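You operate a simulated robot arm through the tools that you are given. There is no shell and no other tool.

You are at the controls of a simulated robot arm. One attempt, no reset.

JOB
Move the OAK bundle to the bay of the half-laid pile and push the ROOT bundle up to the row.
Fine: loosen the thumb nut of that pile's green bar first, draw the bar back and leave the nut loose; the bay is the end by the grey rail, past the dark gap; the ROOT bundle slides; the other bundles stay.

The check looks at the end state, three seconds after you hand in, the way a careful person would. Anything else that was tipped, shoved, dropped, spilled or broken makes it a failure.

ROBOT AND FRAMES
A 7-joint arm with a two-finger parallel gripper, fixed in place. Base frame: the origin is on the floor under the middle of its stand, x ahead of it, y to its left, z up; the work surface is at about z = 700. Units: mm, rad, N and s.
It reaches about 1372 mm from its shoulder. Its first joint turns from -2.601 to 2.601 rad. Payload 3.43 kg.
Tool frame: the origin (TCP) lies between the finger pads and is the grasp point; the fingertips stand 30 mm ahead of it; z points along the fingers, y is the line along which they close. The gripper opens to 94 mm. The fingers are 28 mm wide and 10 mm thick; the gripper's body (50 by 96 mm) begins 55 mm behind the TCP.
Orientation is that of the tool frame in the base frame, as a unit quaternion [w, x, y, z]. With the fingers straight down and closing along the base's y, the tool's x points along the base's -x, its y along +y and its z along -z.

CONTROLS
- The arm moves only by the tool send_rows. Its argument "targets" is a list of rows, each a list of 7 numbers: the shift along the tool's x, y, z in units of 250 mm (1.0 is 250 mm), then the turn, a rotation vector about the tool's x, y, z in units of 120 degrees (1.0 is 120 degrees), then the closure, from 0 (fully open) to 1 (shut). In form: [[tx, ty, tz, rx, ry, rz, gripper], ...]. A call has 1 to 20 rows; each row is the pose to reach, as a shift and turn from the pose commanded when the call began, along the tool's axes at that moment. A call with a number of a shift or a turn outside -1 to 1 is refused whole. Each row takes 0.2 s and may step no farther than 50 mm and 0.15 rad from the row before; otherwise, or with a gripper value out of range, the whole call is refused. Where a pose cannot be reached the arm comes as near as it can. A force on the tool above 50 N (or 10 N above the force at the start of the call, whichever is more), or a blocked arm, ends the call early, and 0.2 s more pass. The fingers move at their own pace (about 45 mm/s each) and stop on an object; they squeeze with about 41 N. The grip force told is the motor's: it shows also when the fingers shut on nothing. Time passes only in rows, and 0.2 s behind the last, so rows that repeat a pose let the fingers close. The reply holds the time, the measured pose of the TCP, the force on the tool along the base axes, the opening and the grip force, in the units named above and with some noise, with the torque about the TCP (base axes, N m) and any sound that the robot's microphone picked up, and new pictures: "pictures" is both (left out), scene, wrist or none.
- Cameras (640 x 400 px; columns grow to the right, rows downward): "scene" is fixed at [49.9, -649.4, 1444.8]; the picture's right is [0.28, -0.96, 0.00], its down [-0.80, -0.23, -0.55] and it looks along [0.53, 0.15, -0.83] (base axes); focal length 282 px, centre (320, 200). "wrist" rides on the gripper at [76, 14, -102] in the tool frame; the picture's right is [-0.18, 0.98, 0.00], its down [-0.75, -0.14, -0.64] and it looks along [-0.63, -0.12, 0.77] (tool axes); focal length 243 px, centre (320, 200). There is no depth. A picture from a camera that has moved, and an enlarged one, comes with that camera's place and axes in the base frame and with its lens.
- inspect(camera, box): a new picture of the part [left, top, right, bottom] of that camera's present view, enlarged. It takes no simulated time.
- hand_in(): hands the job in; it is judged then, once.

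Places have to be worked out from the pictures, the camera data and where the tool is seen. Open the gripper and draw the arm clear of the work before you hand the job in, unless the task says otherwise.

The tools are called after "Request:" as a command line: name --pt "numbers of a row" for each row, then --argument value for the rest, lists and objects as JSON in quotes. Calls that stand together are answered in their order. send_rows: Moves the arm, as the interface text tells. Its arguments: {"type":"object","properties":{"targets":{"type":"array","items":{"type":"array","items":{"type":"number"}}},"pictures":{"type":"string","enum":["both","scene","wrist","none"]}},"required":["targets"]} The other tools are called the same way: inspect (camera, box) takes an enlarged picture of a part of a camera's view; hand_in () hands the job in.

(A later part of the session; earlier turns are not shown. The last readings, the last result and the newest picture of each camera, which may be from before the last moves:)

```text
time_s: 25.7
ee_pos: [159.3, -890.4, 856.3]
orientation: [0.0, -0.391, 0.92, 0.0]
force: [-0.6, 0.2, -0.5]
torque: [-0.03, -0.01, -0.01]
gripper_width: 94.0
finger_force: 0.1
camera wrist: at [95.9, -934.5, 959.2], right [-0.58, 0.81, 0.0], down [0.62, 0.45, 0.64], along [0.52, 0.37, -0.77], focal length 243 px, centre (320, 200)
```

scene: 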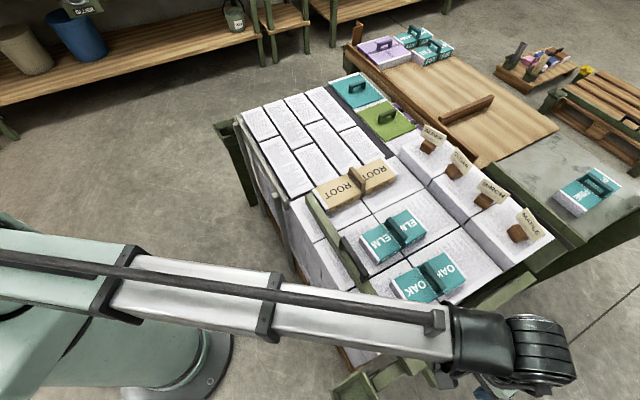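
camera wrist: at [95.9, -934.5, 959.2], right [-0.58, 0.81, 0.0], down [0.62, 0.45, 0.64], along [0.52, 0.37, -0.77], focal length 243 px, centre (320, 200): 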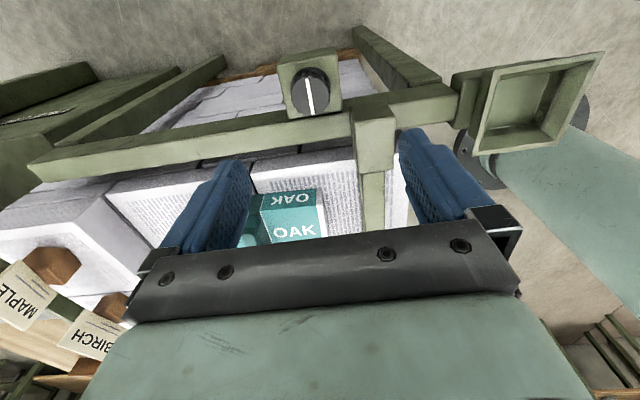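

Request:
inspect --camera "wrist" --box '[230, 20, 430, 170]'

Request:
inspect --camera "wrist" --box '[20, 20, 620, 260]'

```text
2.67 times, centred on (330, 95) of wrist
camera zoom: at [95.9, -934.5, 959.2], right [-0.58, 0.81, 0.0], down [0.62, 0.45, 0.64], along [0.52, 0.37, -0.77], focal length 647 px, centre (293, 480)
```

zoom: 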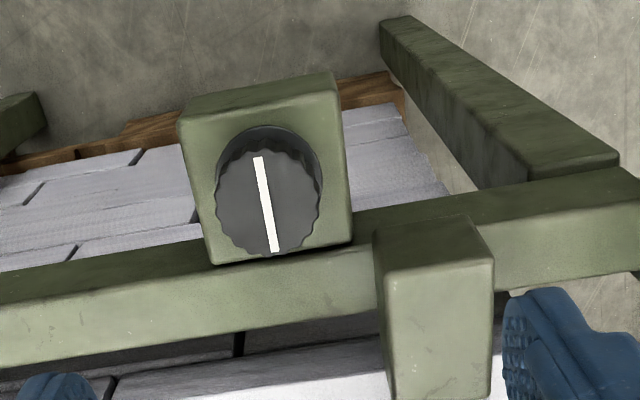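

```text
1.07 times, centred on (320, 140) of wrist (not enlarged: the box is as wide or as high as the picture)
camera zoom: at [95.9, -934.5, 959.2], right [-0.58, 0.81, 0.0], down [0.62, 0.45, 0.64], along [0.52, 0.37, -0.77], focal length 259 px, centre (320, 264)
```

zoom: 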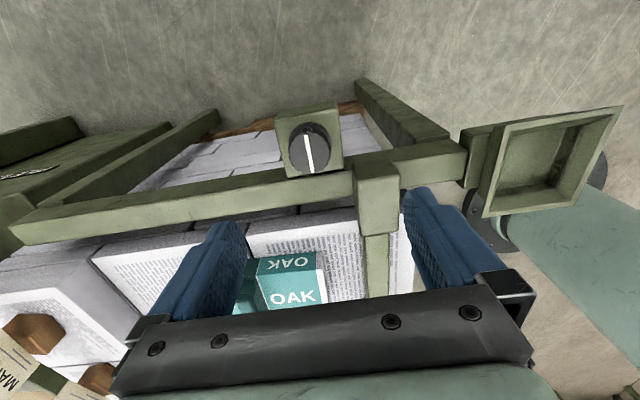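

The nut top appears about level just above the rail, near (160, -900, 713). I descend partway, narrow the opening to about 56 mm, and look again.

Request:
send_rows --pt "0.013 -0.015 0.1 0 0 0 0.4" --pt "0.026 -0.029 0.2 0 0 0 0.4" --pt "0.026 -0.029 0.265 0 0 0 0.4" --pt "0.026 -0.029 0.265 0 0 0 0.4" --pictures "wrist"

Request:
inspect --camera "wrist" --box '[220, 40, 420, 190]'

```text
time_s: 26.7
ee_pos: [161.7, -898.5, 793.1]
orientation: [0.0, -0.39, 0.921, 0.0]
force: [-0.6, 0.0, -0.7]
torque: [0.03, 0.0, 0.03]
gripper_width: 56.3
finger_force: 0.1
camera wrist: at [98.2, -943.4, 895.2], right [-0.58, 0.82, 0.0], down [0.63, 0.44, 0.64], along [0.52, 0.37, -0.77], focal length 243 px, centre (320, 200)
```

wrist: 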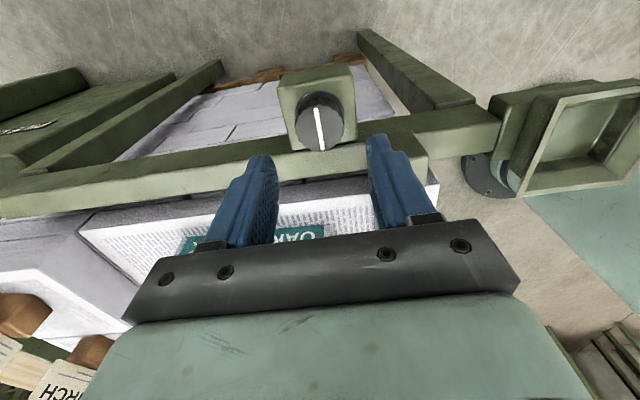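

```text
2.67 times, centred on (320, 115) of wrist
camera zoom: at [98.2, -943.4, 895.2], right [-0.58, 0.82, 0.0], down [0.63, 0.44, 0.64], along [0.52, 0.37, -0.77], focal length 647 px, centre (320, 427)
```

zoom: 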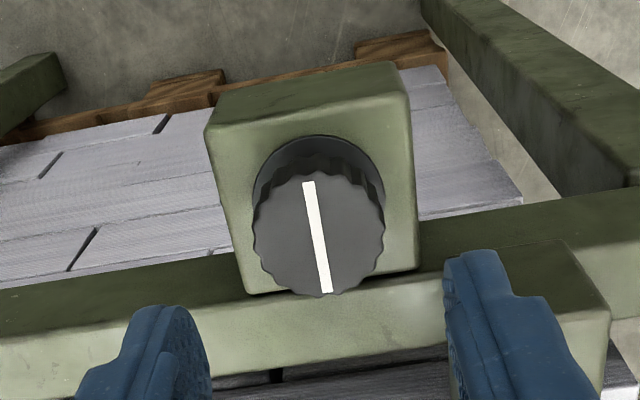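

The nut sits centred under the TCP at about (161, -899, 715), and the rail top is roughly level with its block (~690). I pre-turn the wrist 60° clockwise, then descend so the tips come ~12 mm down over the knob.

Request:
send_rows --pt "0 0 0 0 0 0.07 0.4" --pt "0 0 0 0 0 0.14 0.4" --pt "0 0 0 0 0 0.21 0.4" --pt "0 0 0 0 0 0.28 0.4" --pt "0 0 0 0 0 0.35 0.4" --pt "0 0 0 0 0 0.42 0.4" --pt "0 0 0 0 0 0.5 0.4" --pt "0 0 0.06 0 0 0.5 0.4" --pt "0 0 0.12 0 0 0.5 0.4" --pt "0 0 0.17 0 0 0.5 0.4" --pictures "wrist"

Request:
inspect --camera "wrist" --box '[200, 60, 440, 240]'

```text
refused: row 7 steps farther than a row can; nothing moved
```

```text
2.22 times, centred on (320, 150) of wrist
camera zoom: at [98.2, -943.4, 895.2], right [-0.58, 0.82, 0.0], down [0.63, 0.44, 0.64], along [0.52, 0.37, -0.77], focal length 539 px, centre (320, 311)
```

zoom: 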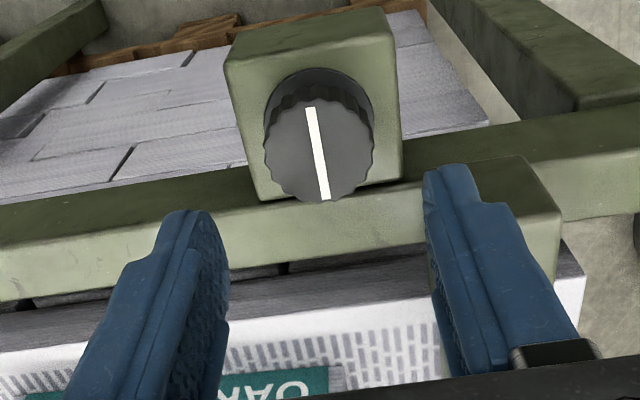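

The row step in turn was slightly too large, so nothing moved. I resend with smaller turn steps.

Request:
send_rows --pt "0 0 0 0 0 0.07 0.4" --pt "0 0 0 0 0 0.14 0.4" --pt "0 0 0 0 0 0.21 0.4" --pt "0 0 0 0 0 0.28 0.4" --pt "0 0 0 0 0 0.35 0.4" --pt "0 0 0 0 0 0.42 0.4" --pt "0 0 0 0 0 0.46 0.4" --pt "0 0 0 0 0 0.5 0.4" --pt "0 0 0.06 0 0 0.5 0.4" --pt "0 0 0.12 0 0 0.5 0.4" --pt "0 0 0.16 0 0 0.5 0.4" --pictures "wrist"

Request:
inspect --camera "wrist" --box '[200, 60, 440, 240]'

```text
time_s: 29.1
ee_pos: [159.6, -900.6, 749.2]
orientation: [-0.001, 0.123, 0.992, 0.0]
force: [-0.2, -0.2, -0.3]
torque: [0.01, 0.02, -0.02]
gripper_width: 56.4
finger_force: 0.1
camera wrist: at [89.3, -867.2, 853.0], right [0.42, 0.91, 0.0], down [0.7, -0.32, 0.64], along [0.58, -0.27, -0.77], focal length 243 px, centre (320, 200)
```

wrist: 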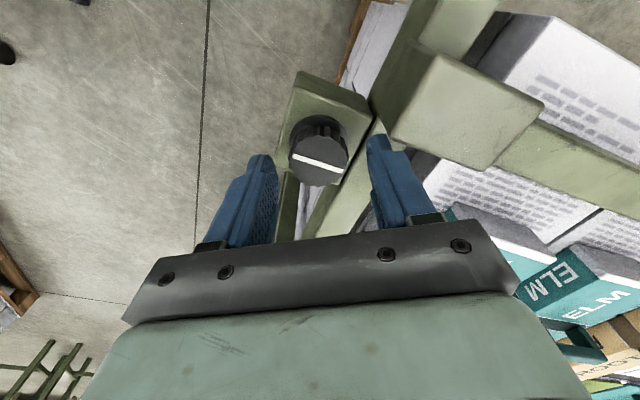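

```text
2.22 times, centred on (320, 150) of wrist
camera zoom: at [89.3, -867.2, 853.0], right [0.42, 0.91, 0.0], down [0.7, -0.32, 0.64], along [0.58, -0.27, -0.77], focal length 539 px, centre (320, 311)
```

zoom: 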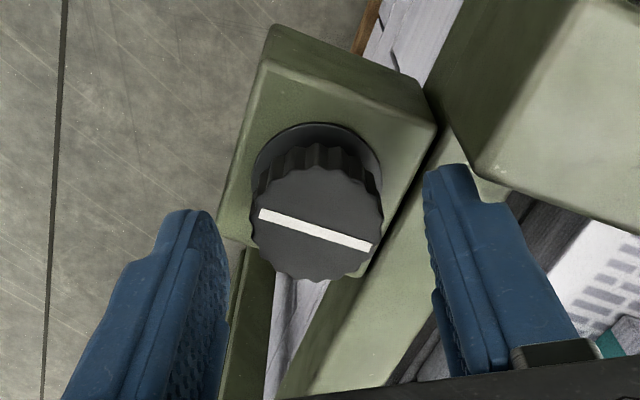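

The nut lies about 3 mm ahead of the TCP axis; I correct by 3 mm, descend 16 mm so the tips straddle the knob, and then close on it.

Request:
send_rows --pt "-0.012 -0.004 0.02 0 0 0 0.4" --pt "-0.012 -0.004 0.045 0 0 0 0.4" --pt "-0.012 -0.004 0.064 0 0 0 0.4" --pictures "none"

Request:
inspect --camera "wrist" --box '[200, 60, 440, 240]'

```text
time_s: 29.9
ee_pos: [162.7, -901.9, 735.4]
orientation: [0.0, 0.122, 0.993, 0.0]
force: [-0.7, -0.4, 0.5]
torque: [-0.03, 0.01, -0.02]
gripper_width: 56.6
finger_force: 0.0
```

```text
2.22 times, centred on (320, 150) of wrist
camera zoom: at [91.9, -869.2, 837.5], right [0.42, 0.91, 0.0], down [0.7, -0.32, 0.64], along [0.58, -0.27, -0.77], focal length 539 px, centre (320, 311)
```

zoom: 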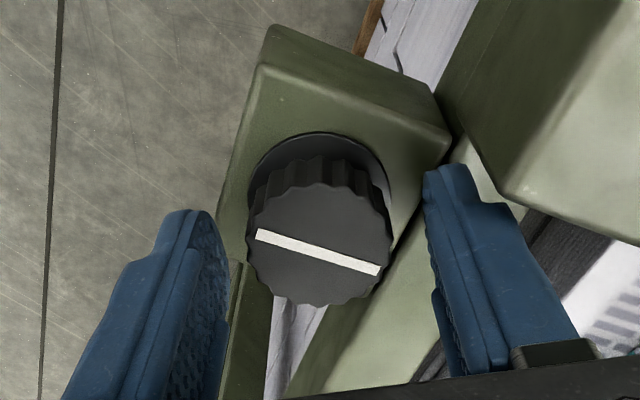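

The nut's image now matches the TCP axis with its top near z≈719, so the tips overlap it by ~14 mm. I close the fingers on it.

Request:
send_rows --pt "0 0 0 0 0 0 1" --pt "0 0 0 0 0 0 1" --pt "0 0 0 0 0 0 1" --pt "0 0 0 0 0 0 1" --pictures "wrist"

Request:
inspect --camera "wrist" --box '[200, 60, 440, 240]'

```text
time_s: 30.9
ee_pos: [163.1, -901.0, 736.2]
orientation: [0.0, 0.123, 0.992, 0.0]
force: [1.7, 3.4, -2.2]
torque: [-0.04, -0.14, 0.0]
gripper_width: 37.1
finger_force: 45.2
camera wrist: at [92.0, -869.0, 837.6], right [0.42, 0.91, 0.0], down [0.7, -0.32, 0.64], along [0.58, -0.27, -0.77], focal length 243 px, centre (320, 200)
```

wrist: 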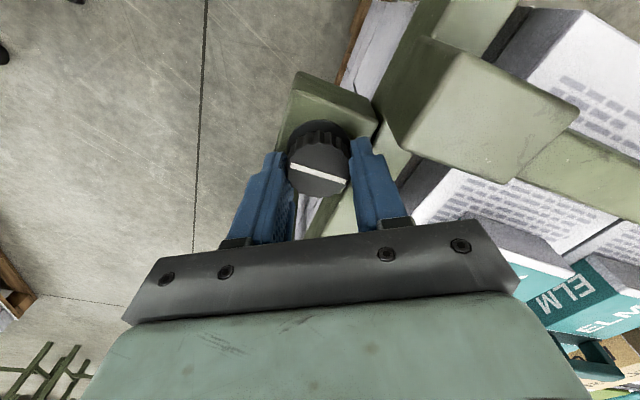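

```text
2.22 times, centred on (320, 150) of wrist
camera zoom: at [92.0, -869.0, 837.6], right [0.42, 0.91, 0.0], down [0.7, -0.32, 0.64], along [0.58, -0.27, -0.77], focal length 539 px, centre (320, 311)
```

zoom: 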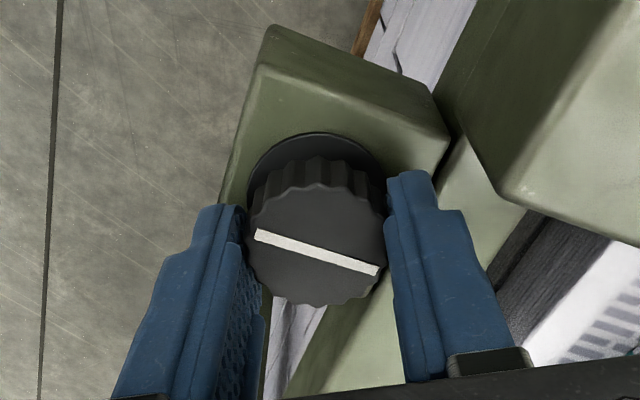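

The grip is firm at 37 mm width. I turn the nut counter-clockwise (seen from above) by 60° and watch torque and sound.

Request:
send_rows --pt "0 0 0 0 0 -0.04 1" --pt "0 0 0 0 0 -0.09 1" --pt "0 0 0 0 0 -0.14 1" --pt "0 0 0 0 0 -0.19 1" --pt "0 0 0 0 0 -0.24 1" --pt "0 0 0 0 0 -0.29 1" --pt "0 0 0 0 0 -0.34 1" --pt "0 0 0 0 0 -0.39 1" --pt "0 0 0 0 0 -0.44 1" --pt "0 0 0 0 0 -0.5 1" --pictures "wrist"

Request:
inspect --camera "wrist" --box '[200, 60, 440, 240]'

```text
time_s: 33.1
ee_pos: [162.4, -898.6, 734.4]
orientation: [0.001, -0.391, 0.92, 0.003]
force: [-9.2, 33.9, -6.5]
torque: [-0.45, 0.29, -0.14]
gripper_width: 37.4
finger_force: 45.1
camera wrist: at [98.5, -944.3, 837.3], right [-0.58, 0.81, 0.01], down [0.63, 0.44, 0.64], along [0.52, 0.38, -0.76], focal length 243 px, centre (320, 200)
```

wrist: 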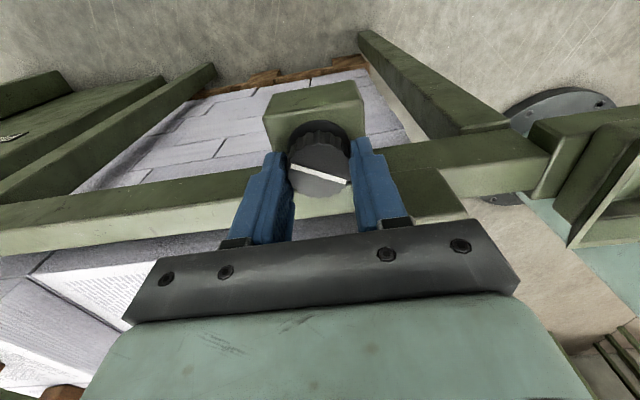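

```text
2.22 times, centred on (320, 150) of wrist
camera zoom: at [98.5, -944.3, 837.3], right [-0.58, 0.81, 0.01], down [0.63, 0.44, 0.64], along [0.52, 0.38, -0.76], focal length 539 px, centre (320, 311)
```

zoom: 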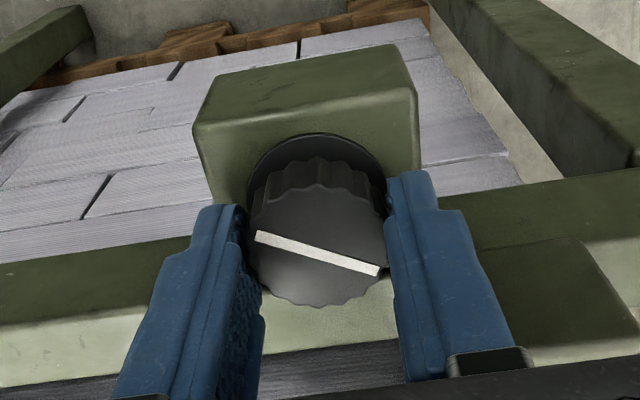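

The nut turned with the fingers by 60°, with moderate side force from slight off-centre. I release, check that the mark stays turned, and swing back for another grip.

Request:
send_rows --pt "0 0 0 0 0 0 0.45" --pt "0 0 0 0 0 0 0.45" --pt "0 0 0 0 0 0 0.45" --pictures "none"

Request:
inspect --camera "wrist" --box '[200, 60, 440, 240]'

```text
time_s: 33.9
ee_pos: [161.9, -902.3, 736.3]
orientation: [0.0, -0.39, 0.921, 0.0]
force: [0.6, -0.2, 0.4]
torque: [0.0, 0.0, 0.01]
gripper_width: 51.4
finger_force: 0.0
```

```text
2.22 times, centred on (320, 150) of wrist
camera zoom: at [99.1, -946.6, 837.7], right [-0.58, 0.82, 0.0], down [0.63, 0.44, 0.64], along [0.52, 0.37, -0.77], focal length 539 px, centre (320, 311)
```

zoom: 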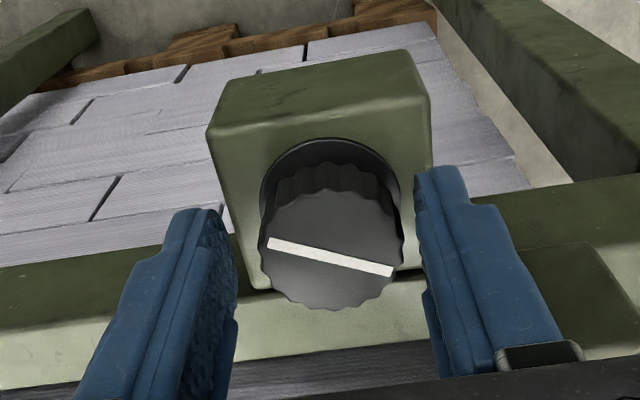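

The mark stayed turned (60° from before). From the grip readings the nut axis is at about (160.7, -900.5). I lift 50 mm, swing back 100° clockwise, recentre and come down again.

Request:
send_rows --pt "0 0 -0.1 0 0 0 0.45" --pt "-0.002 0.008 -0.2 0 0 0.05 0.45" --pt "-0.002 0.008 -0.2 0 0 0.12 0.45" --pt "-0.002 0.008 -0.2 0 0 0.19 0.45" --pt "-0.002 0.008 -0.2 0 0 0.26 0.45" --pt "-0.002 0.008 -0.2 0 0 0.33 0.45" --pt "-0.002 0.008 -0.2 0 0 0.4 0.45" --pt "-0.002 0.008 -0.2 0 0 0.47 0.45" --pt "-0.002 0.008 -0.2 0 0 0.54 0.45" --pt "-0.002 0.008 -0.2 0 0 0.61 0.45" --pt "-0.002 0.008 -0.2 0 0 0.68 0.45" --pt "-0.002 0.008 -0.2 0 0 0.75 0.45" --pt "-0.002 0.008 -0.2 0 0 0.82 0.45" --pt "-0.002 0.008 -0.13 0 0 0.82 0.45" --pt "-0.002 0.008 -0.06 0 0 0.82 0.45" --pt "-0.002 0.008 0 0 0 0.82 0.45" --pictures "wrist"

Request:
inspect --camera "wrist" --box '[200, 60, 440, 240]'

```text
time_s: 37.3
ee_pos: [161.7, -898.9, 734.0]
orientation: [0.0, 0.442, 0.897, 0.001]
force: [0.1, 0.2, 1.4]
torque: [0.0, 0.02, -0.03]
gripper_width: 51.8
finger_force: 0.1
camera wrist: at [126.5, -830.0, 835.8], right [0.89, 0.45, 0.0], down [0.35, -0.68, 0.64], along [0.29, -0.57, -0.77], focal length 243 px, centre (320, 200)
```

wrist: 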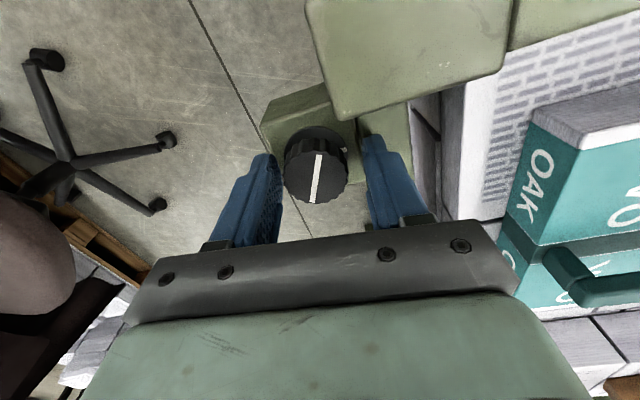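

```text
2.22 times, centred on (320, 150) of wrist
camera zoom: at [126.5, -830.0, 835.8], right [0.89, 0.45, 0.0], down [0.35, -0.68, 0.64], along [0.29, -0.57, -0.77], focal length 539 px, centre (320, 311)
```

zoom: 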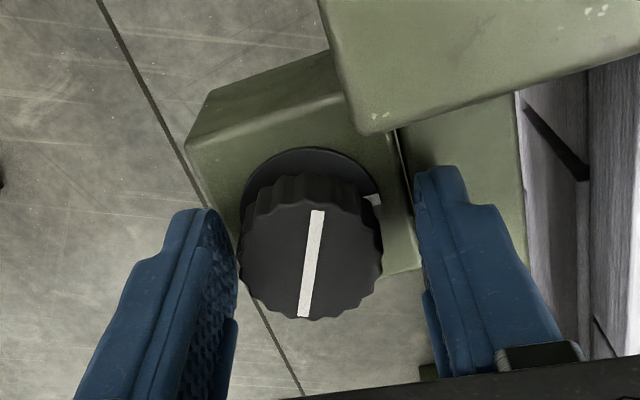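

The tick on the washer is at the right and the nut mark is now about 65° from it. I recentre by 2 mm, close, and turn another ~108° counter-clockwise.

Request:
send_rows --pt "-0.004 -0.009 0 0 0 0 0.45" --pt "-0.004 -0.009 0 0 0 0 1" --pt "-0.004 -0.009 0 0 0 0 1" --pt "-0.004 -0.009 0 0 0 0 1" --pt "-0.004 -0.009 0 0 0 -0.04 1" --pt "-0.004 -0.009 0 0 0 -0.1 1" --pt "-0.004 -0.009 0 0 0 -0.16 1" --pt "-0.004 -0.009 0 0 0 -0.22 1" --pt "-0.004 -0.009 0 0 0 -0.28 1" --pt "-0.004 -0.009 0 0 0 -0.34 1" --pt "-0.004 -0.009 0 0 0 -0.4 1" --pt "-0.004 -0.009 0 0 0 -0.46 1" --pt "-0.004 -0.009 0 0 0 -0.52 1" --pt "-0.004 -0.009 0 0 0 -0.58 1" --pt "-0.004 -0.009 0 0 0 -0.64 1" --pt "-0.004 -0.009 0 0 0 -0.7 1" --pt "-0.004 -0.009 0 0 0 -0.76 1" --pt "-0.004 -0.009 0 0 0 -0.82 1" --pt "-0.004 -0.009 0 0 0 -0.86 1" --pt "-0.004 -0.009 0 0 0 -0.9 1" --pictures "wrist"

Request:
inspect --camera "wrist" --box '[200, 60, 440, 240]'

```text
time_s: 41.5
ee_pos: [158.5, -902.0, 734.9]
orientation: [-0.001, -0.466, 0.885, 0.0]
force: [-8.8, 10.0, 7.9]
torque: [0.28, 0.24, -0.59]
gripper_width: 37.1
finger_force: 44.8
camera wrist: at [104.4, -955.8, 837.5], right [-0.71, 0.71, 0.0], down [0.54, 0.54, 0.64], along [0.45, 0.45, -0.77], focal length 243 px, centre (320, 200)
```

wrist: 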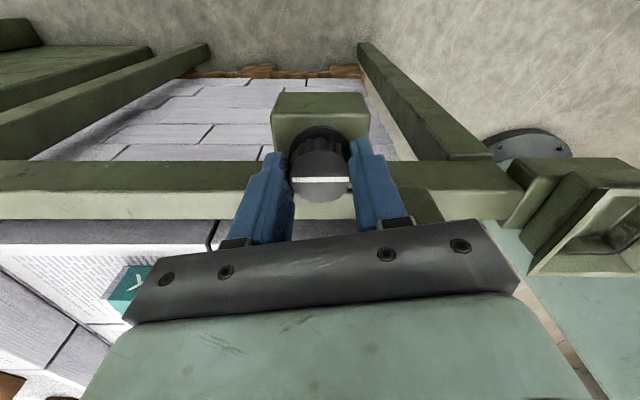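

```text
2.22 times, centred on (320, 150) of wrist
camera zoom: at [104.4, -955.8, 837.5], right [-0.71, 0.71, 0.0], down [0.54, 0.54, 0.64], along [0.45, 0.45, -0.77], focal length 539 px, centre (320, 311)
```

zoom: 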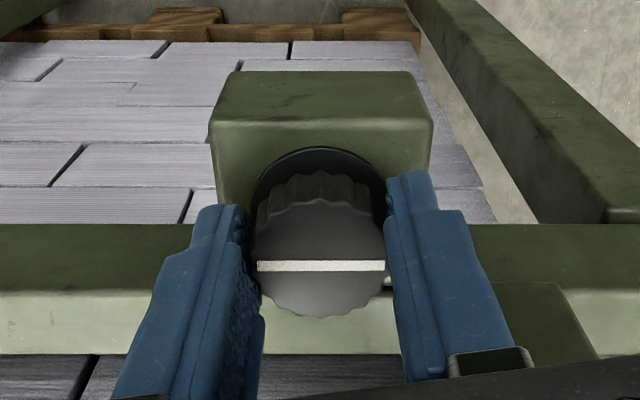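

The mark shows the nut turned to about 87–90° from its start and then met a stop (fingers slipped, torque −0.6 N·m); so it is fully backed off. I release it and lift clear, checking the mark.

Request:
send_rows --pt "0 0 0 0 0 0 0.4" --pt "0 0 0 0 0 0 0.4" --pt "0 0 -0.06 0 0 0 0.4" --pt "0 0 -0.15 0 0 0 0.4" --pt "0 0 -0.3 0 0 0 0.2" --pt "0 0 -0.5 0 0 0 0" --pictures "wrist"

Request:
inspect --camera "wrist" --box '[150, 0, 550, 250]'

```text
time_s: 42.9
ee_pos: [162.2, -902.4, 861.5]
orientation: [0.0, -0.466, 0.885, 0.001]
force: [-0.1, 0.5, -0.2]
torque: [0.0, 0.01, -0.04]
gripper_width: 93.8
finger_force: 0.1
camera wrist: at [107.2, -956.7, 965.1], right [-0.71, 0.71, 0.0], down [0.54, 0.54, 0.64], along [0.45, 0.45, -0.77], focal length 243 px, centre (320, 200)
```

wrist: 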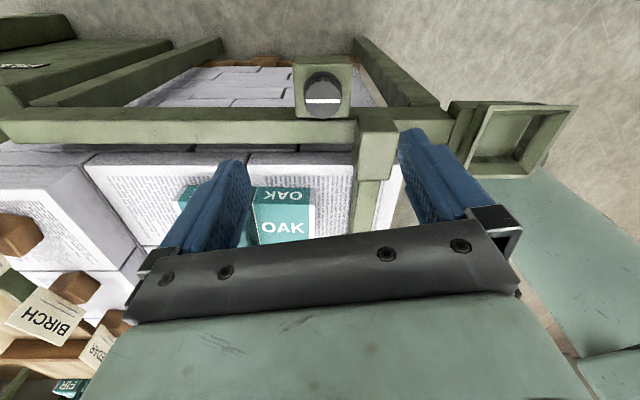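

```text
1.60 times, centred on (350, 125) of wrist
camera zoom: at [107.2, -956.7, 965.1], right [-0.71, 0.71, 0.0], down [0.54, 0.54, 0.64], along [0.45, 0.45, -0.77], focal length 388 px, centre (272, 320)
```

zoom: 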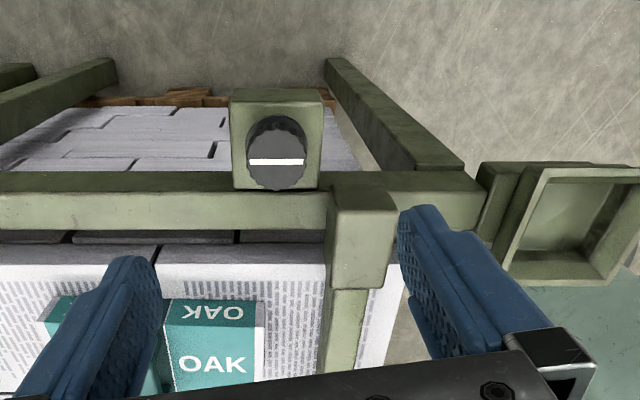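

The mark is now square to the rail and the view shows the pile axes are at exactly 45°. Next is the bar's dark handle, which I estimate near (325, -656, 775); I travel there above everything and align the fingers across the bar.

Request:
send_rows --pt "-0.1 0 -0.04 0 0 0.02 0" --pt "-0.28 0.005 -0.08 0 0 0.04 0" --pt "-0.46 0.01 -0.08 0 0 0.06 0" --pt "-0.64 0.015 -0.08 0 0 0.0875 0" --pt "-0.82 0.02 -0.08 0 0 0.0875 0" --pt "-0.95 0.02 -0.08 0 0 0.0875 0" --pictures "both"

```text
time_s: 44.3
ee_pos: [292.2, -701.2, 880.8]
orientation: [0.0, -0.382, 0.924, 0.0]
force: [0.0, -0.5, -0.7]
torque: [0.0, 0.0, -0.04]
gripper_width: 94.2
finger_force: 0.1
camera wrist: at [227.1, -745.5, 983.3], right [-0.57, 0.82, 0.0], down [0.63, 0.43, 0.64], along [0.53, 0.36, -0.77], focal length 243 px, centre (320, 200)
```

scene: 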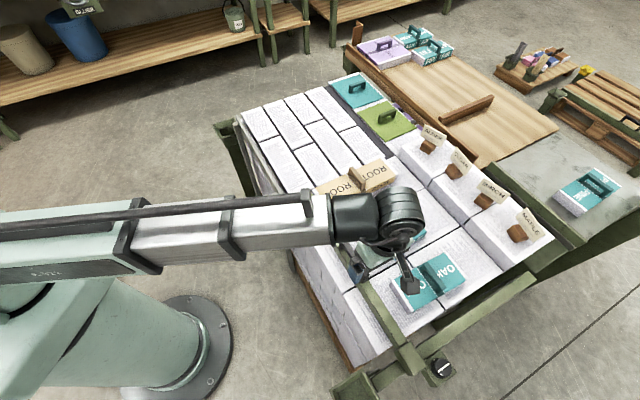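
wrist: 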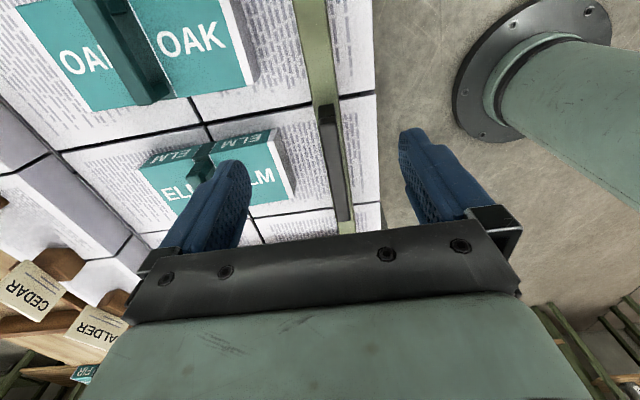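

Request:
inspect --camera "wrist" --box '[240, 40, 440, 240]'

```text
2.00 times, centred on (340, 140) of wrist
camera zoom: at [227.1, -745.5, 983.3], right [-0.57, 0.82, 0.0], down [0.63, 0.43, 0.64], along [0.53, 0.36, -0.77], focal length 485 px, centre (280, 320)
```

zoom: 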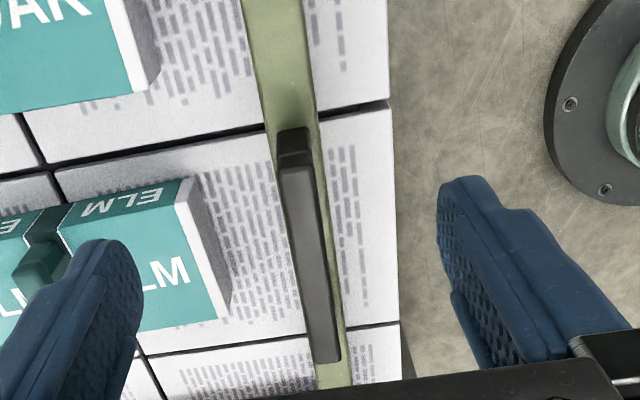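

The handle runs along the bar, centre about (329, -656, 775), about 15 mm thick. I move over it, set a 50 mm opening and come down to just above it.

Request:
send_rows --pt "-0.1 0.01 0.0 0 0 0 0.45" --pt "-0.2 0.021 0.06 0 0 0 0.45" --pt "-0.232 0.021 0.2 0 0 0 0.45" --pt "-0.232 0.021 0.3 0 0 0 0.45" --pictures "wrist"

Request:
inspect --camera "wrist" --box '[200, 40, 440, 240]'

```text
time_s: 45.3
ee_pos: [327.6, -657.9, 804.6]
orientation: [0.0, -0.382, 0.924, -0.001]
force: [-0.1, -0.5, 0.7]
torque: [0.0, -0.02, 0.0]
gripper_width: 51.8
finger_force: 0.0
camera wrist: at [264.0, -701.7, 907.7], right [-0.57, 0.82, 0.0], down [0.63, 0.43, 0.64], along [0.53, 0.36, -0.77], focal length 243 px, centre (320, 200)
```

wrist: 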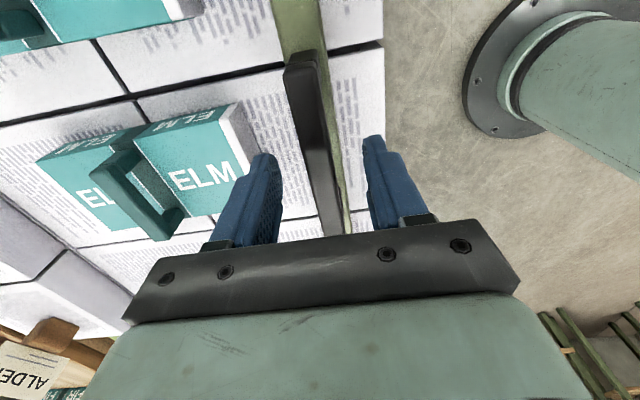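

```text
2.00 times, centred on (320, 140) of wrist
camera zoom: at [264.0, -701.7, 907.7], right [-0.57, 0.82, 0.0], down [0.63, 0.43, 0.64], along [0.53, 0.36, -0.77], focal length 485 px, centre (320, 320)
```

zoom: 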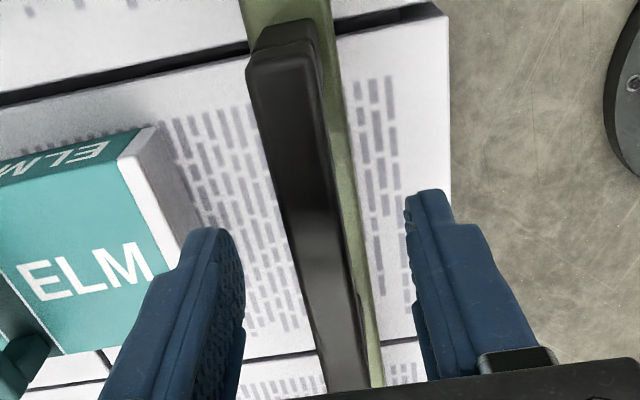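

The handle is about 5 mm to the left (+v) of the finger middle; I shift, descend 24 mm to straddle it, then close.

Request:
send_rows --pt "0 -0.018 0.03 0 0 0 0.45" --pt "0 -0.018 0.065 0 0 0 0.45" --pt "0 -0.018 0.095 0 0 0 0.45" --pictures "none"

Request:
inspect --camera "wrist" --box '[200, 40, 440, 240]'

```text
time_s: 46.1
ee_pos: [331.9, -661.9, 780.3]
orientation: [0.0, -0.383, 0.924, 0.0]
force: [-0.3, -0.1, -0.3]
torque: [0.01, 0.0, -0.01]
gripper_width: 51.8
finger_force: 0.0
```

```text
2.00 times, centred on (320, 140) of wrist
camera zoom: at [268.3, -705.0, 884.1], right [-0.57, 0.82, 0.0], down [0.63, 0.43, 0.64], along [0.53, 0.36, -0.77], focal length 485 px, centre (320, 320)
```

zoom: 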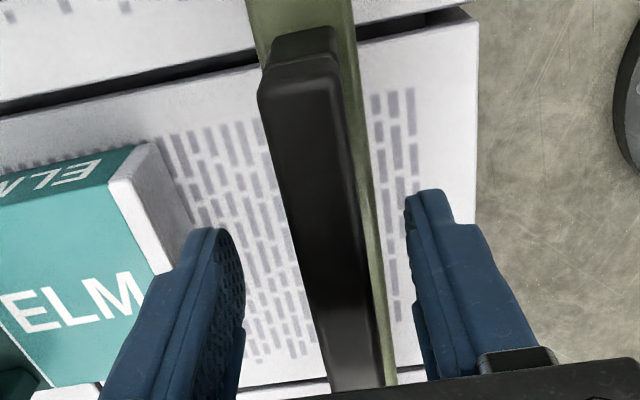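

The handle is centred between the fingers; I close on it.

Request:
send_rows --pt "0 0 0 0 0 0 1" --pt "0 0 0 0 0 0 1" --pt "0 0 0 0 0 0 1" --pt "0 0 0 0 0 0 1" --pictures "wrist"

Request:
inspect --camera "wrist" --box '[200, 40, 440, 240]'

```text
time_s: 47.1
ee_pos: [331.4, -661.0, 781.1]
orientation: [0.0, -0.383, 0.924, 0.001]
force: [0.3, 0.1, -2.3]
torque: [-0.11, 0.1, -0.21]
gripper_width: 20.6
finger_force: 45.5
camera wrist: at [268.4, -705.1, 884.1], right [-0.57, 0.82, 0.0], down [0.63, 0.43, 0.64], along [0.53, 0.36, -0.77], focal length 243 px, centre (320, 200)
```

wrist: 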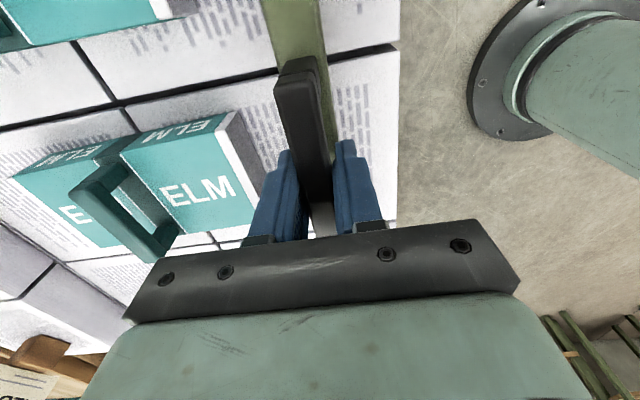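

```text
2.00 times, centred on (320, 140) of wrist
camera zoom: at [268.4, -705.1, 884.1], right [-0.57, 0.82, 0.0], down [0.63, 0.43, 0.64], along [0.53, 0.36, -0.77], focal length 485 px, centre (320, 320)
```

zoom: 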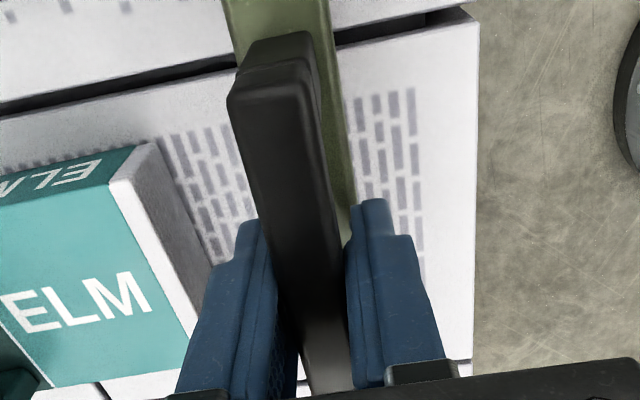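

The handle is gripped (20.6 mm); the bar is evidently free now. I draw it back along −v in small steps, watching the force.

Request:
send_rows --pt "0 0.02 0 0 0 0 1" --pt "0 0.05 0 0 0 0 1" --pt "0 0.08 0 0 0 0 1" --pt "0 0.11 0 0 0 0 1" --pt "0 0.14 0 0 0 0 1" --pt "0 0.17 0 0 0 0 1" --pt "0 0.2 0 0 0 0 1" --pictures "both"

```text
time_s: 48.7
ee_pos: [295.7, -626.2, 781.7]
orientation: [0.0, -0.382, 0.924, -0.001]
force: [10.3, 2.6, 16.3]
torque: [0.81, -0.75, -0.13]
gripper_width: 20.3
finger_force: 44.5
camera wrist: at [232.2, -669.0, 884.0], right [-0.57, 0.82, 0.0], down [0.63, 0.43, 0.64], along [0.53, 0.36, -0.77], focal length 243 px, centre (320, 200)
```

scene: 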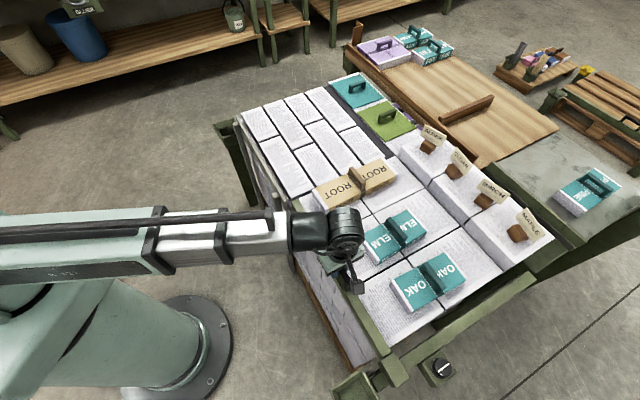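
wrist: 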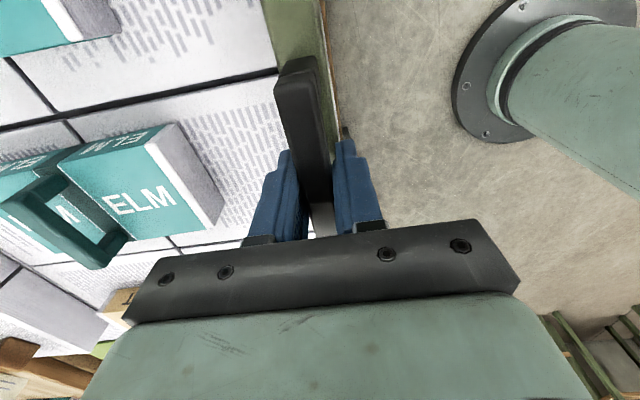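

The bar follows. I check how much rail is left behind the carriage before pulling on.

Request:
inspect --camera "scene" --box '[320, 320, 480, 400]'

Request:
inspect --camera "scene" --box '[270, 140, 470, 280]'

```text
4.00 times, centred on (400, 360) of scene
camera zoom: at [49.9, -649.4, 1444.8], right [0.28, -0.96, 0.0], down [-0.8, -0.23, -0.55], along [0.53, 0.15, -0.83], focal length 1127 px, centre (0, -440)
```

zoom: 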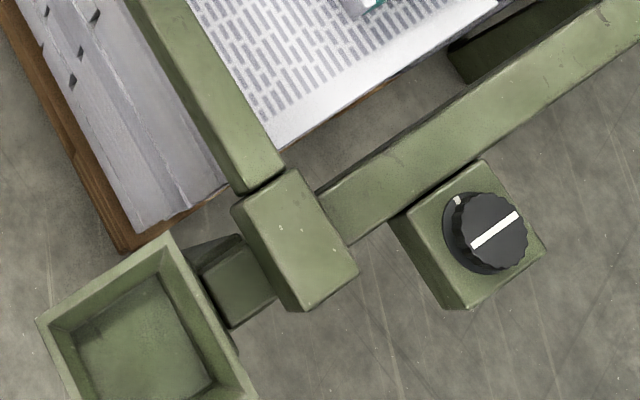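

```text
2.86 times, centred on (370, 210) of scene
camera zoom: at [49.9, -649.4, 1444.8], right [0.28, -0.96, 0.0], down [-0.8, -0.23, -0.55], along [0.53, 0.15, -0.83], focal length 805 px, centre (177, 171)
```

zoom: 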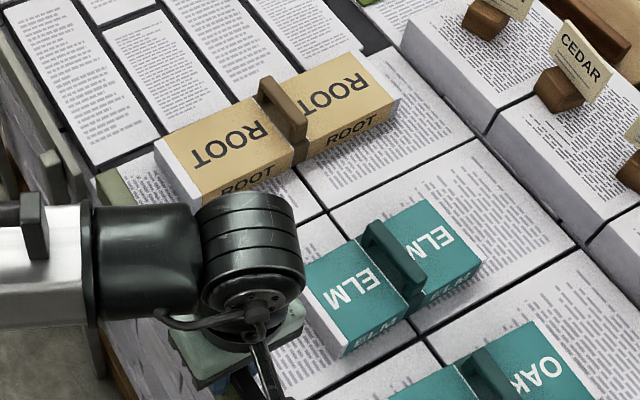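

Request:
inspect --camera "scene" --box '[270, 170, 350, 230]'

```text
6.67 times, centred on (310, 200) of scene
camera zoom: at [49.9, -649.4, 1444.8], right [0.28, -0.96, 0.0], down [-0.8, -0.23, -0.55], along [0.53, 0.15, -0.83], focal length 1878 px, centre (387, 200)
```

zoom: 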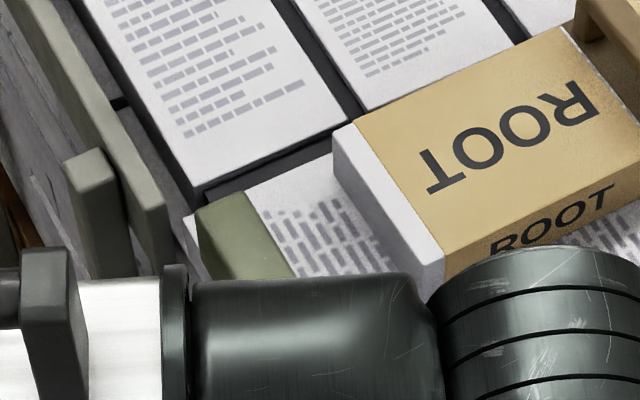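

The bar's free end (w≈19) passes clear of the grey rail's end (w≈55), and about 25 mm of rail remains before the tray. I draw the bar about 20 mm further in small steps.

Request:
send_rows --pt "0 0.02 0 0 0 0 1" --pt "0 0.04 0 0 0 0 1" --pt "0 0.06 0 0 0 0 1" --pt "0 0.08 0 0 0 0 1" --pictures "scene"

Request:
inspect --camera "scene" --box '[320, 320, 480, 400]'

```text
time_s: 49.2
ee_pos: [295.3, -625.6, 781.5]
orientation: [0.003, -0.384, 0.923, -0.007]
force: [8.8, 2.2, -5.0]
torque: [-0.26, 1.05, -0.22]
gripper_width: 20.4
finger_force: 45.0
stopped in row 2: the force on the tool passed its limit at 57 N (the readings are from after the stop); the commanded pose is now the measured one
```

scene: 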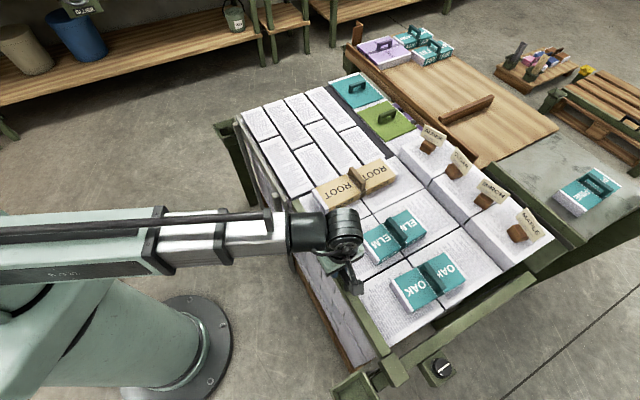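

```text
4.00 times, centred on (400, 360) of scene
camera zoom: at [49.9, -649.4, 1444.8], right [0.28, -0.96, 0.0], down [-0.8, -0.23, -0.55], along [0.53, 0.15, -0.83], focal length 1127 px, centre (0, -440)
```

zoom: 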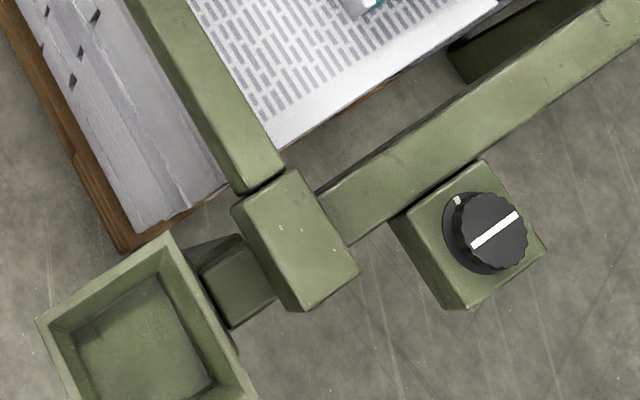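

The bar met its end stop (57 N, no further motion), so it is fully drawn back. I release the handle and lift straight up.

Request:
send_rows --pt "0 0 0 0 0 0 0.5" --pt "0 0 0 0 0 0 0.5" --pt "0 0 -0.06 0 0 0 0.5" --pt "0 0 -0.16 0 0 0 0.5" --pt "0 0 -0.3 0 0 0 0.5" --pt "0 0 -0.44 0 0 0 0.5" --pictures "both"

```text
time_s: 50.6
ee_pos: [293.4, -621.6, 891.1]
orientation: [0.002, -0.385, 0.923, -0.007]
force: [0.2, -0.3, 1.3]
torque: [0.01, 0.06, 0.02]
gripper_width: 47.1
finger_force: 0.1
camera wrist: at [228.9, -664.6, 994.6], right [-0.57, 0.82, -0.01], down [0.62, 0.44, 0.64], along [0.54, 0.36, -0.76], focal length 243 px, centre (320, 200)
```

scene: 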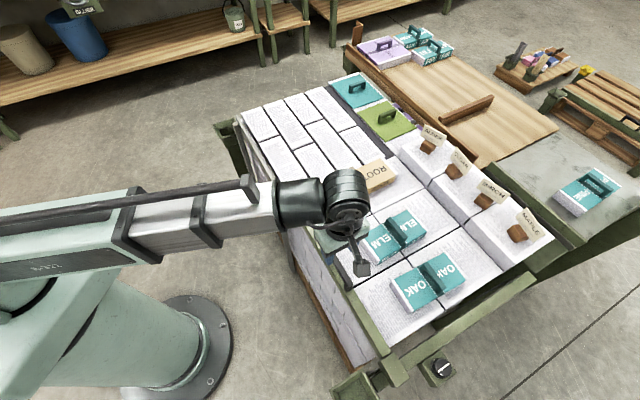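
wrist: 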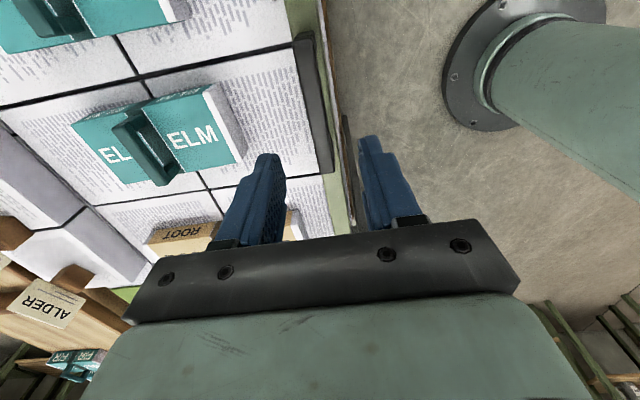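

The bar now rests at its back stop at the pile's edge. Next is ROOT: I level the tool and go above the gap between the bar and ROOT's near end, turning so both fingertips face ROOT's end squarely.

Request:
send_rows --pt "-0.1 -0.02 -0.02 -0.0069 -0.0009 0 0.4" --pt "-0.25 -0.05 -0.04 -0.0069 -0.0009 0 0.4" --pt "-0.42 -0.09 -0.04 -0.0069 -0.0009 0 0.4" --pt "-0.58 -0.12 -0.04 -0.0069 -0.0009 0 0.4" --pt "-0.72 -0.15 -0.04 -0.0069 -0.0009 0 0.4" --pt "-0.856 -0.176 -0.04 -0.0069 -0.0009 0 0.4" --pictures "none"

Request:
send_rows --pt "0 0 0 0 0 0.06 0.4" --pt "0 0 0 0 0 0.13 0.4" --pt "0 0 0 0 0 0.2 0.4" --pt "0 0 0 0 0 0.27 0.4" --pt "0 0 0 0 0 0.34 0.4" --pt "0 0 0 0 0 0.41 0.4" --pt "0 0 0 0 0 0.48 0.4" --pt "0 0 0 0 0 0.55 0.4" --pt "0 0 0 0 0 0.62 0.4" --pt "0 0 0 0 0 0.69 0.4" --pt "0 0 0 0 0 0.75 0.4" --pictures "both"

```text
time_s: 52.0
ee_pos: [476.8, -505.1, 903.6]
orientation: [0.001, -0.383, 0.924, 0.0]
force: [0.2, 0.1, 0.6]
torque: [-0.02, -0.02, 0.0]
gripper_width: 56.2
finger_force: 0.0
```

```text
time_s: 54.4
ee_pos: [476.8, -503.9, 902.8]
orientation: [0.0, 0.383, 0.924, 0.002]
force: [-0.1, 0.2, -0.1]
torque: [-0.06, -0.03, 0.0]
gripper_width: 56.3
finger_force: 0.1
camera wrist: at [432.6, -440.0, 1004.9], right [0.83, 0.56, 0.0], down [0.43, -0.63, 0.64], along [0.36, -0.53, -0.77], focal length 243 px, centre (320, 200)
```

scene: 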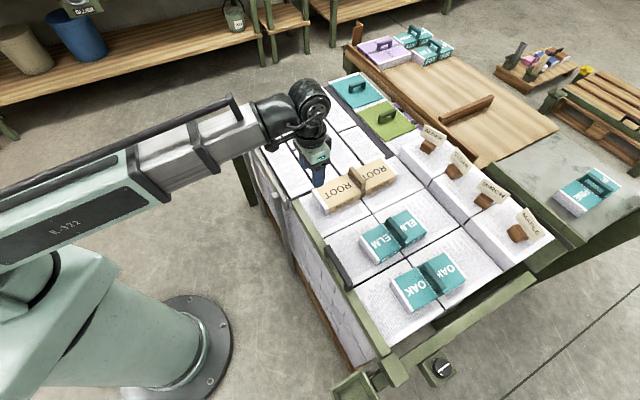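
wrist: 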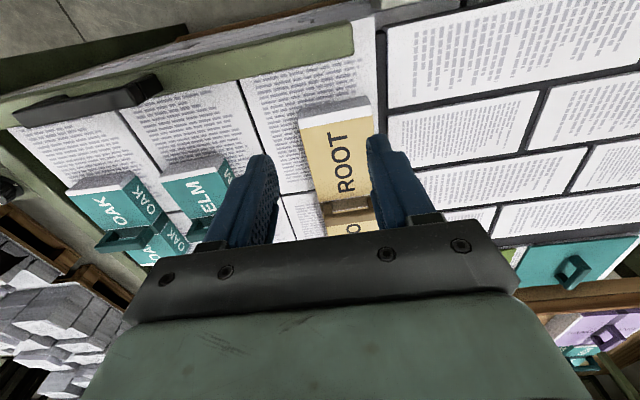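

Request:
inspect --camera "wrist" --box '[220, 20, 460, 220]'

Request:
inspect --camera "scene" --box '[290, 130, 470, 250]'

```text
2.00 times, centred on (340, 120) of wrist
camera zoom: at [432.6, -440.0, 1004.9], right [0.83, 0.56, 0.0], down [0.43, -0.63, 0.64], along [0.36, -0.53, -0.77], focal length 485 px, centre (280, 360)
```

zoom: 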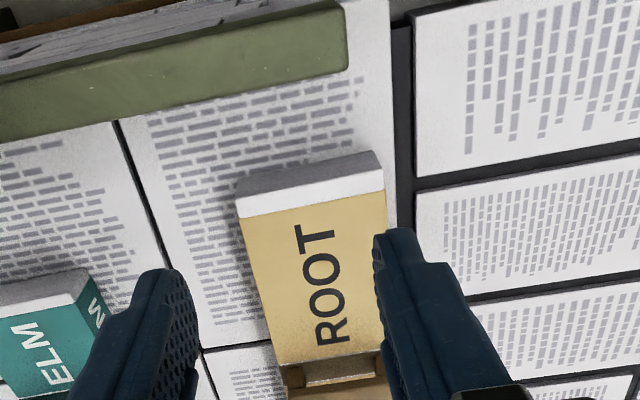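

```text
3.33 times, centred on (380, 190) of scene
camera zoom: at [49.9, -649.4, 1444.8], right [0.28, -0.96, 0.0], down [-0.8, -0.23, -0.55], along [0.53, 0.15, -0.83], focal length 939 px, centre (120, 233)
```

zoom: 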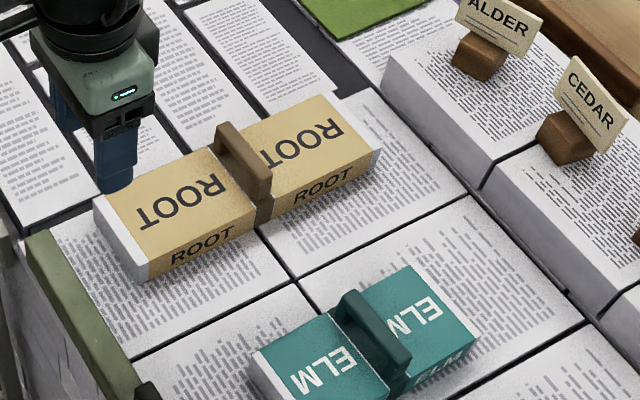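

ROOT's near end is at v≈722 (w≈-10, ~85 mm wide, square to the row) and the bar's inner face at v≈665, leaving ~56 mm for the 28 mm fingers. I shift 9 mm sideways and descend to just above bundle height to check.

Request:
send_rows --pt "0 0.037 0.1 0 0 0 0.4" --pt "0 0.037 0.25 0 0 0 0.4" --pt "0 0.037 0.4 0 0 0 0.4" --pt "0 0.037 0.45 0 0 0 0.4" --pictures "wrist"

Request:
inspect --camera "wrist" --box '[200, 40, 440, 240]'

```text
time_s: 55.4
ee_pos: [481.5, -496.9, 791.0]
orientation: [0.0, 0.381, 0.925, 0.001]
force: [-0.5, -0.7, -0.7]
torque: [0.02, -0.01, -0.02]
gripper_width: 56.4
finger_force: 0.0
camera wrist: at [437.9, -432.3, 893.0], right [0.82, 0.57, 0.0], down [0.43, -0.63, 0.64], along [0.37, -0.53, -0.77], focal length 243 px, centre (320, 200)
```

wrist: 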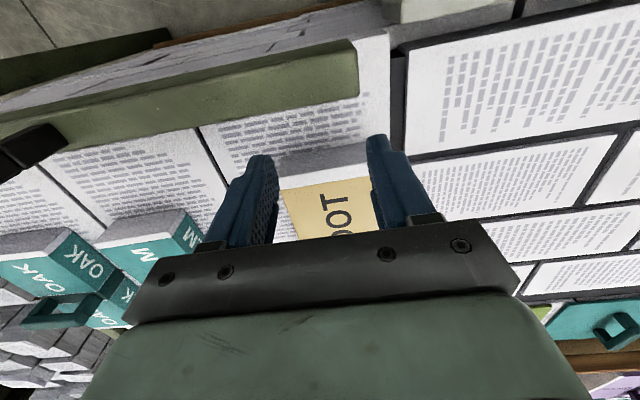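

```text
2.00 times, centred on (320, 140) of wrist
camera zoom: at [437.9, -432.3, 893.0], right [0.82, 0.57, 0.0], down [0.43, -0.63, 0.64], along [0.37, -0.53, -0.77], focal length 485 px, centre (320, 320)
```

zoom: 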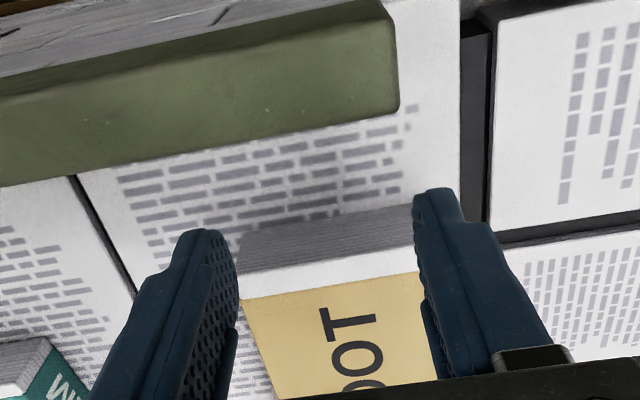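

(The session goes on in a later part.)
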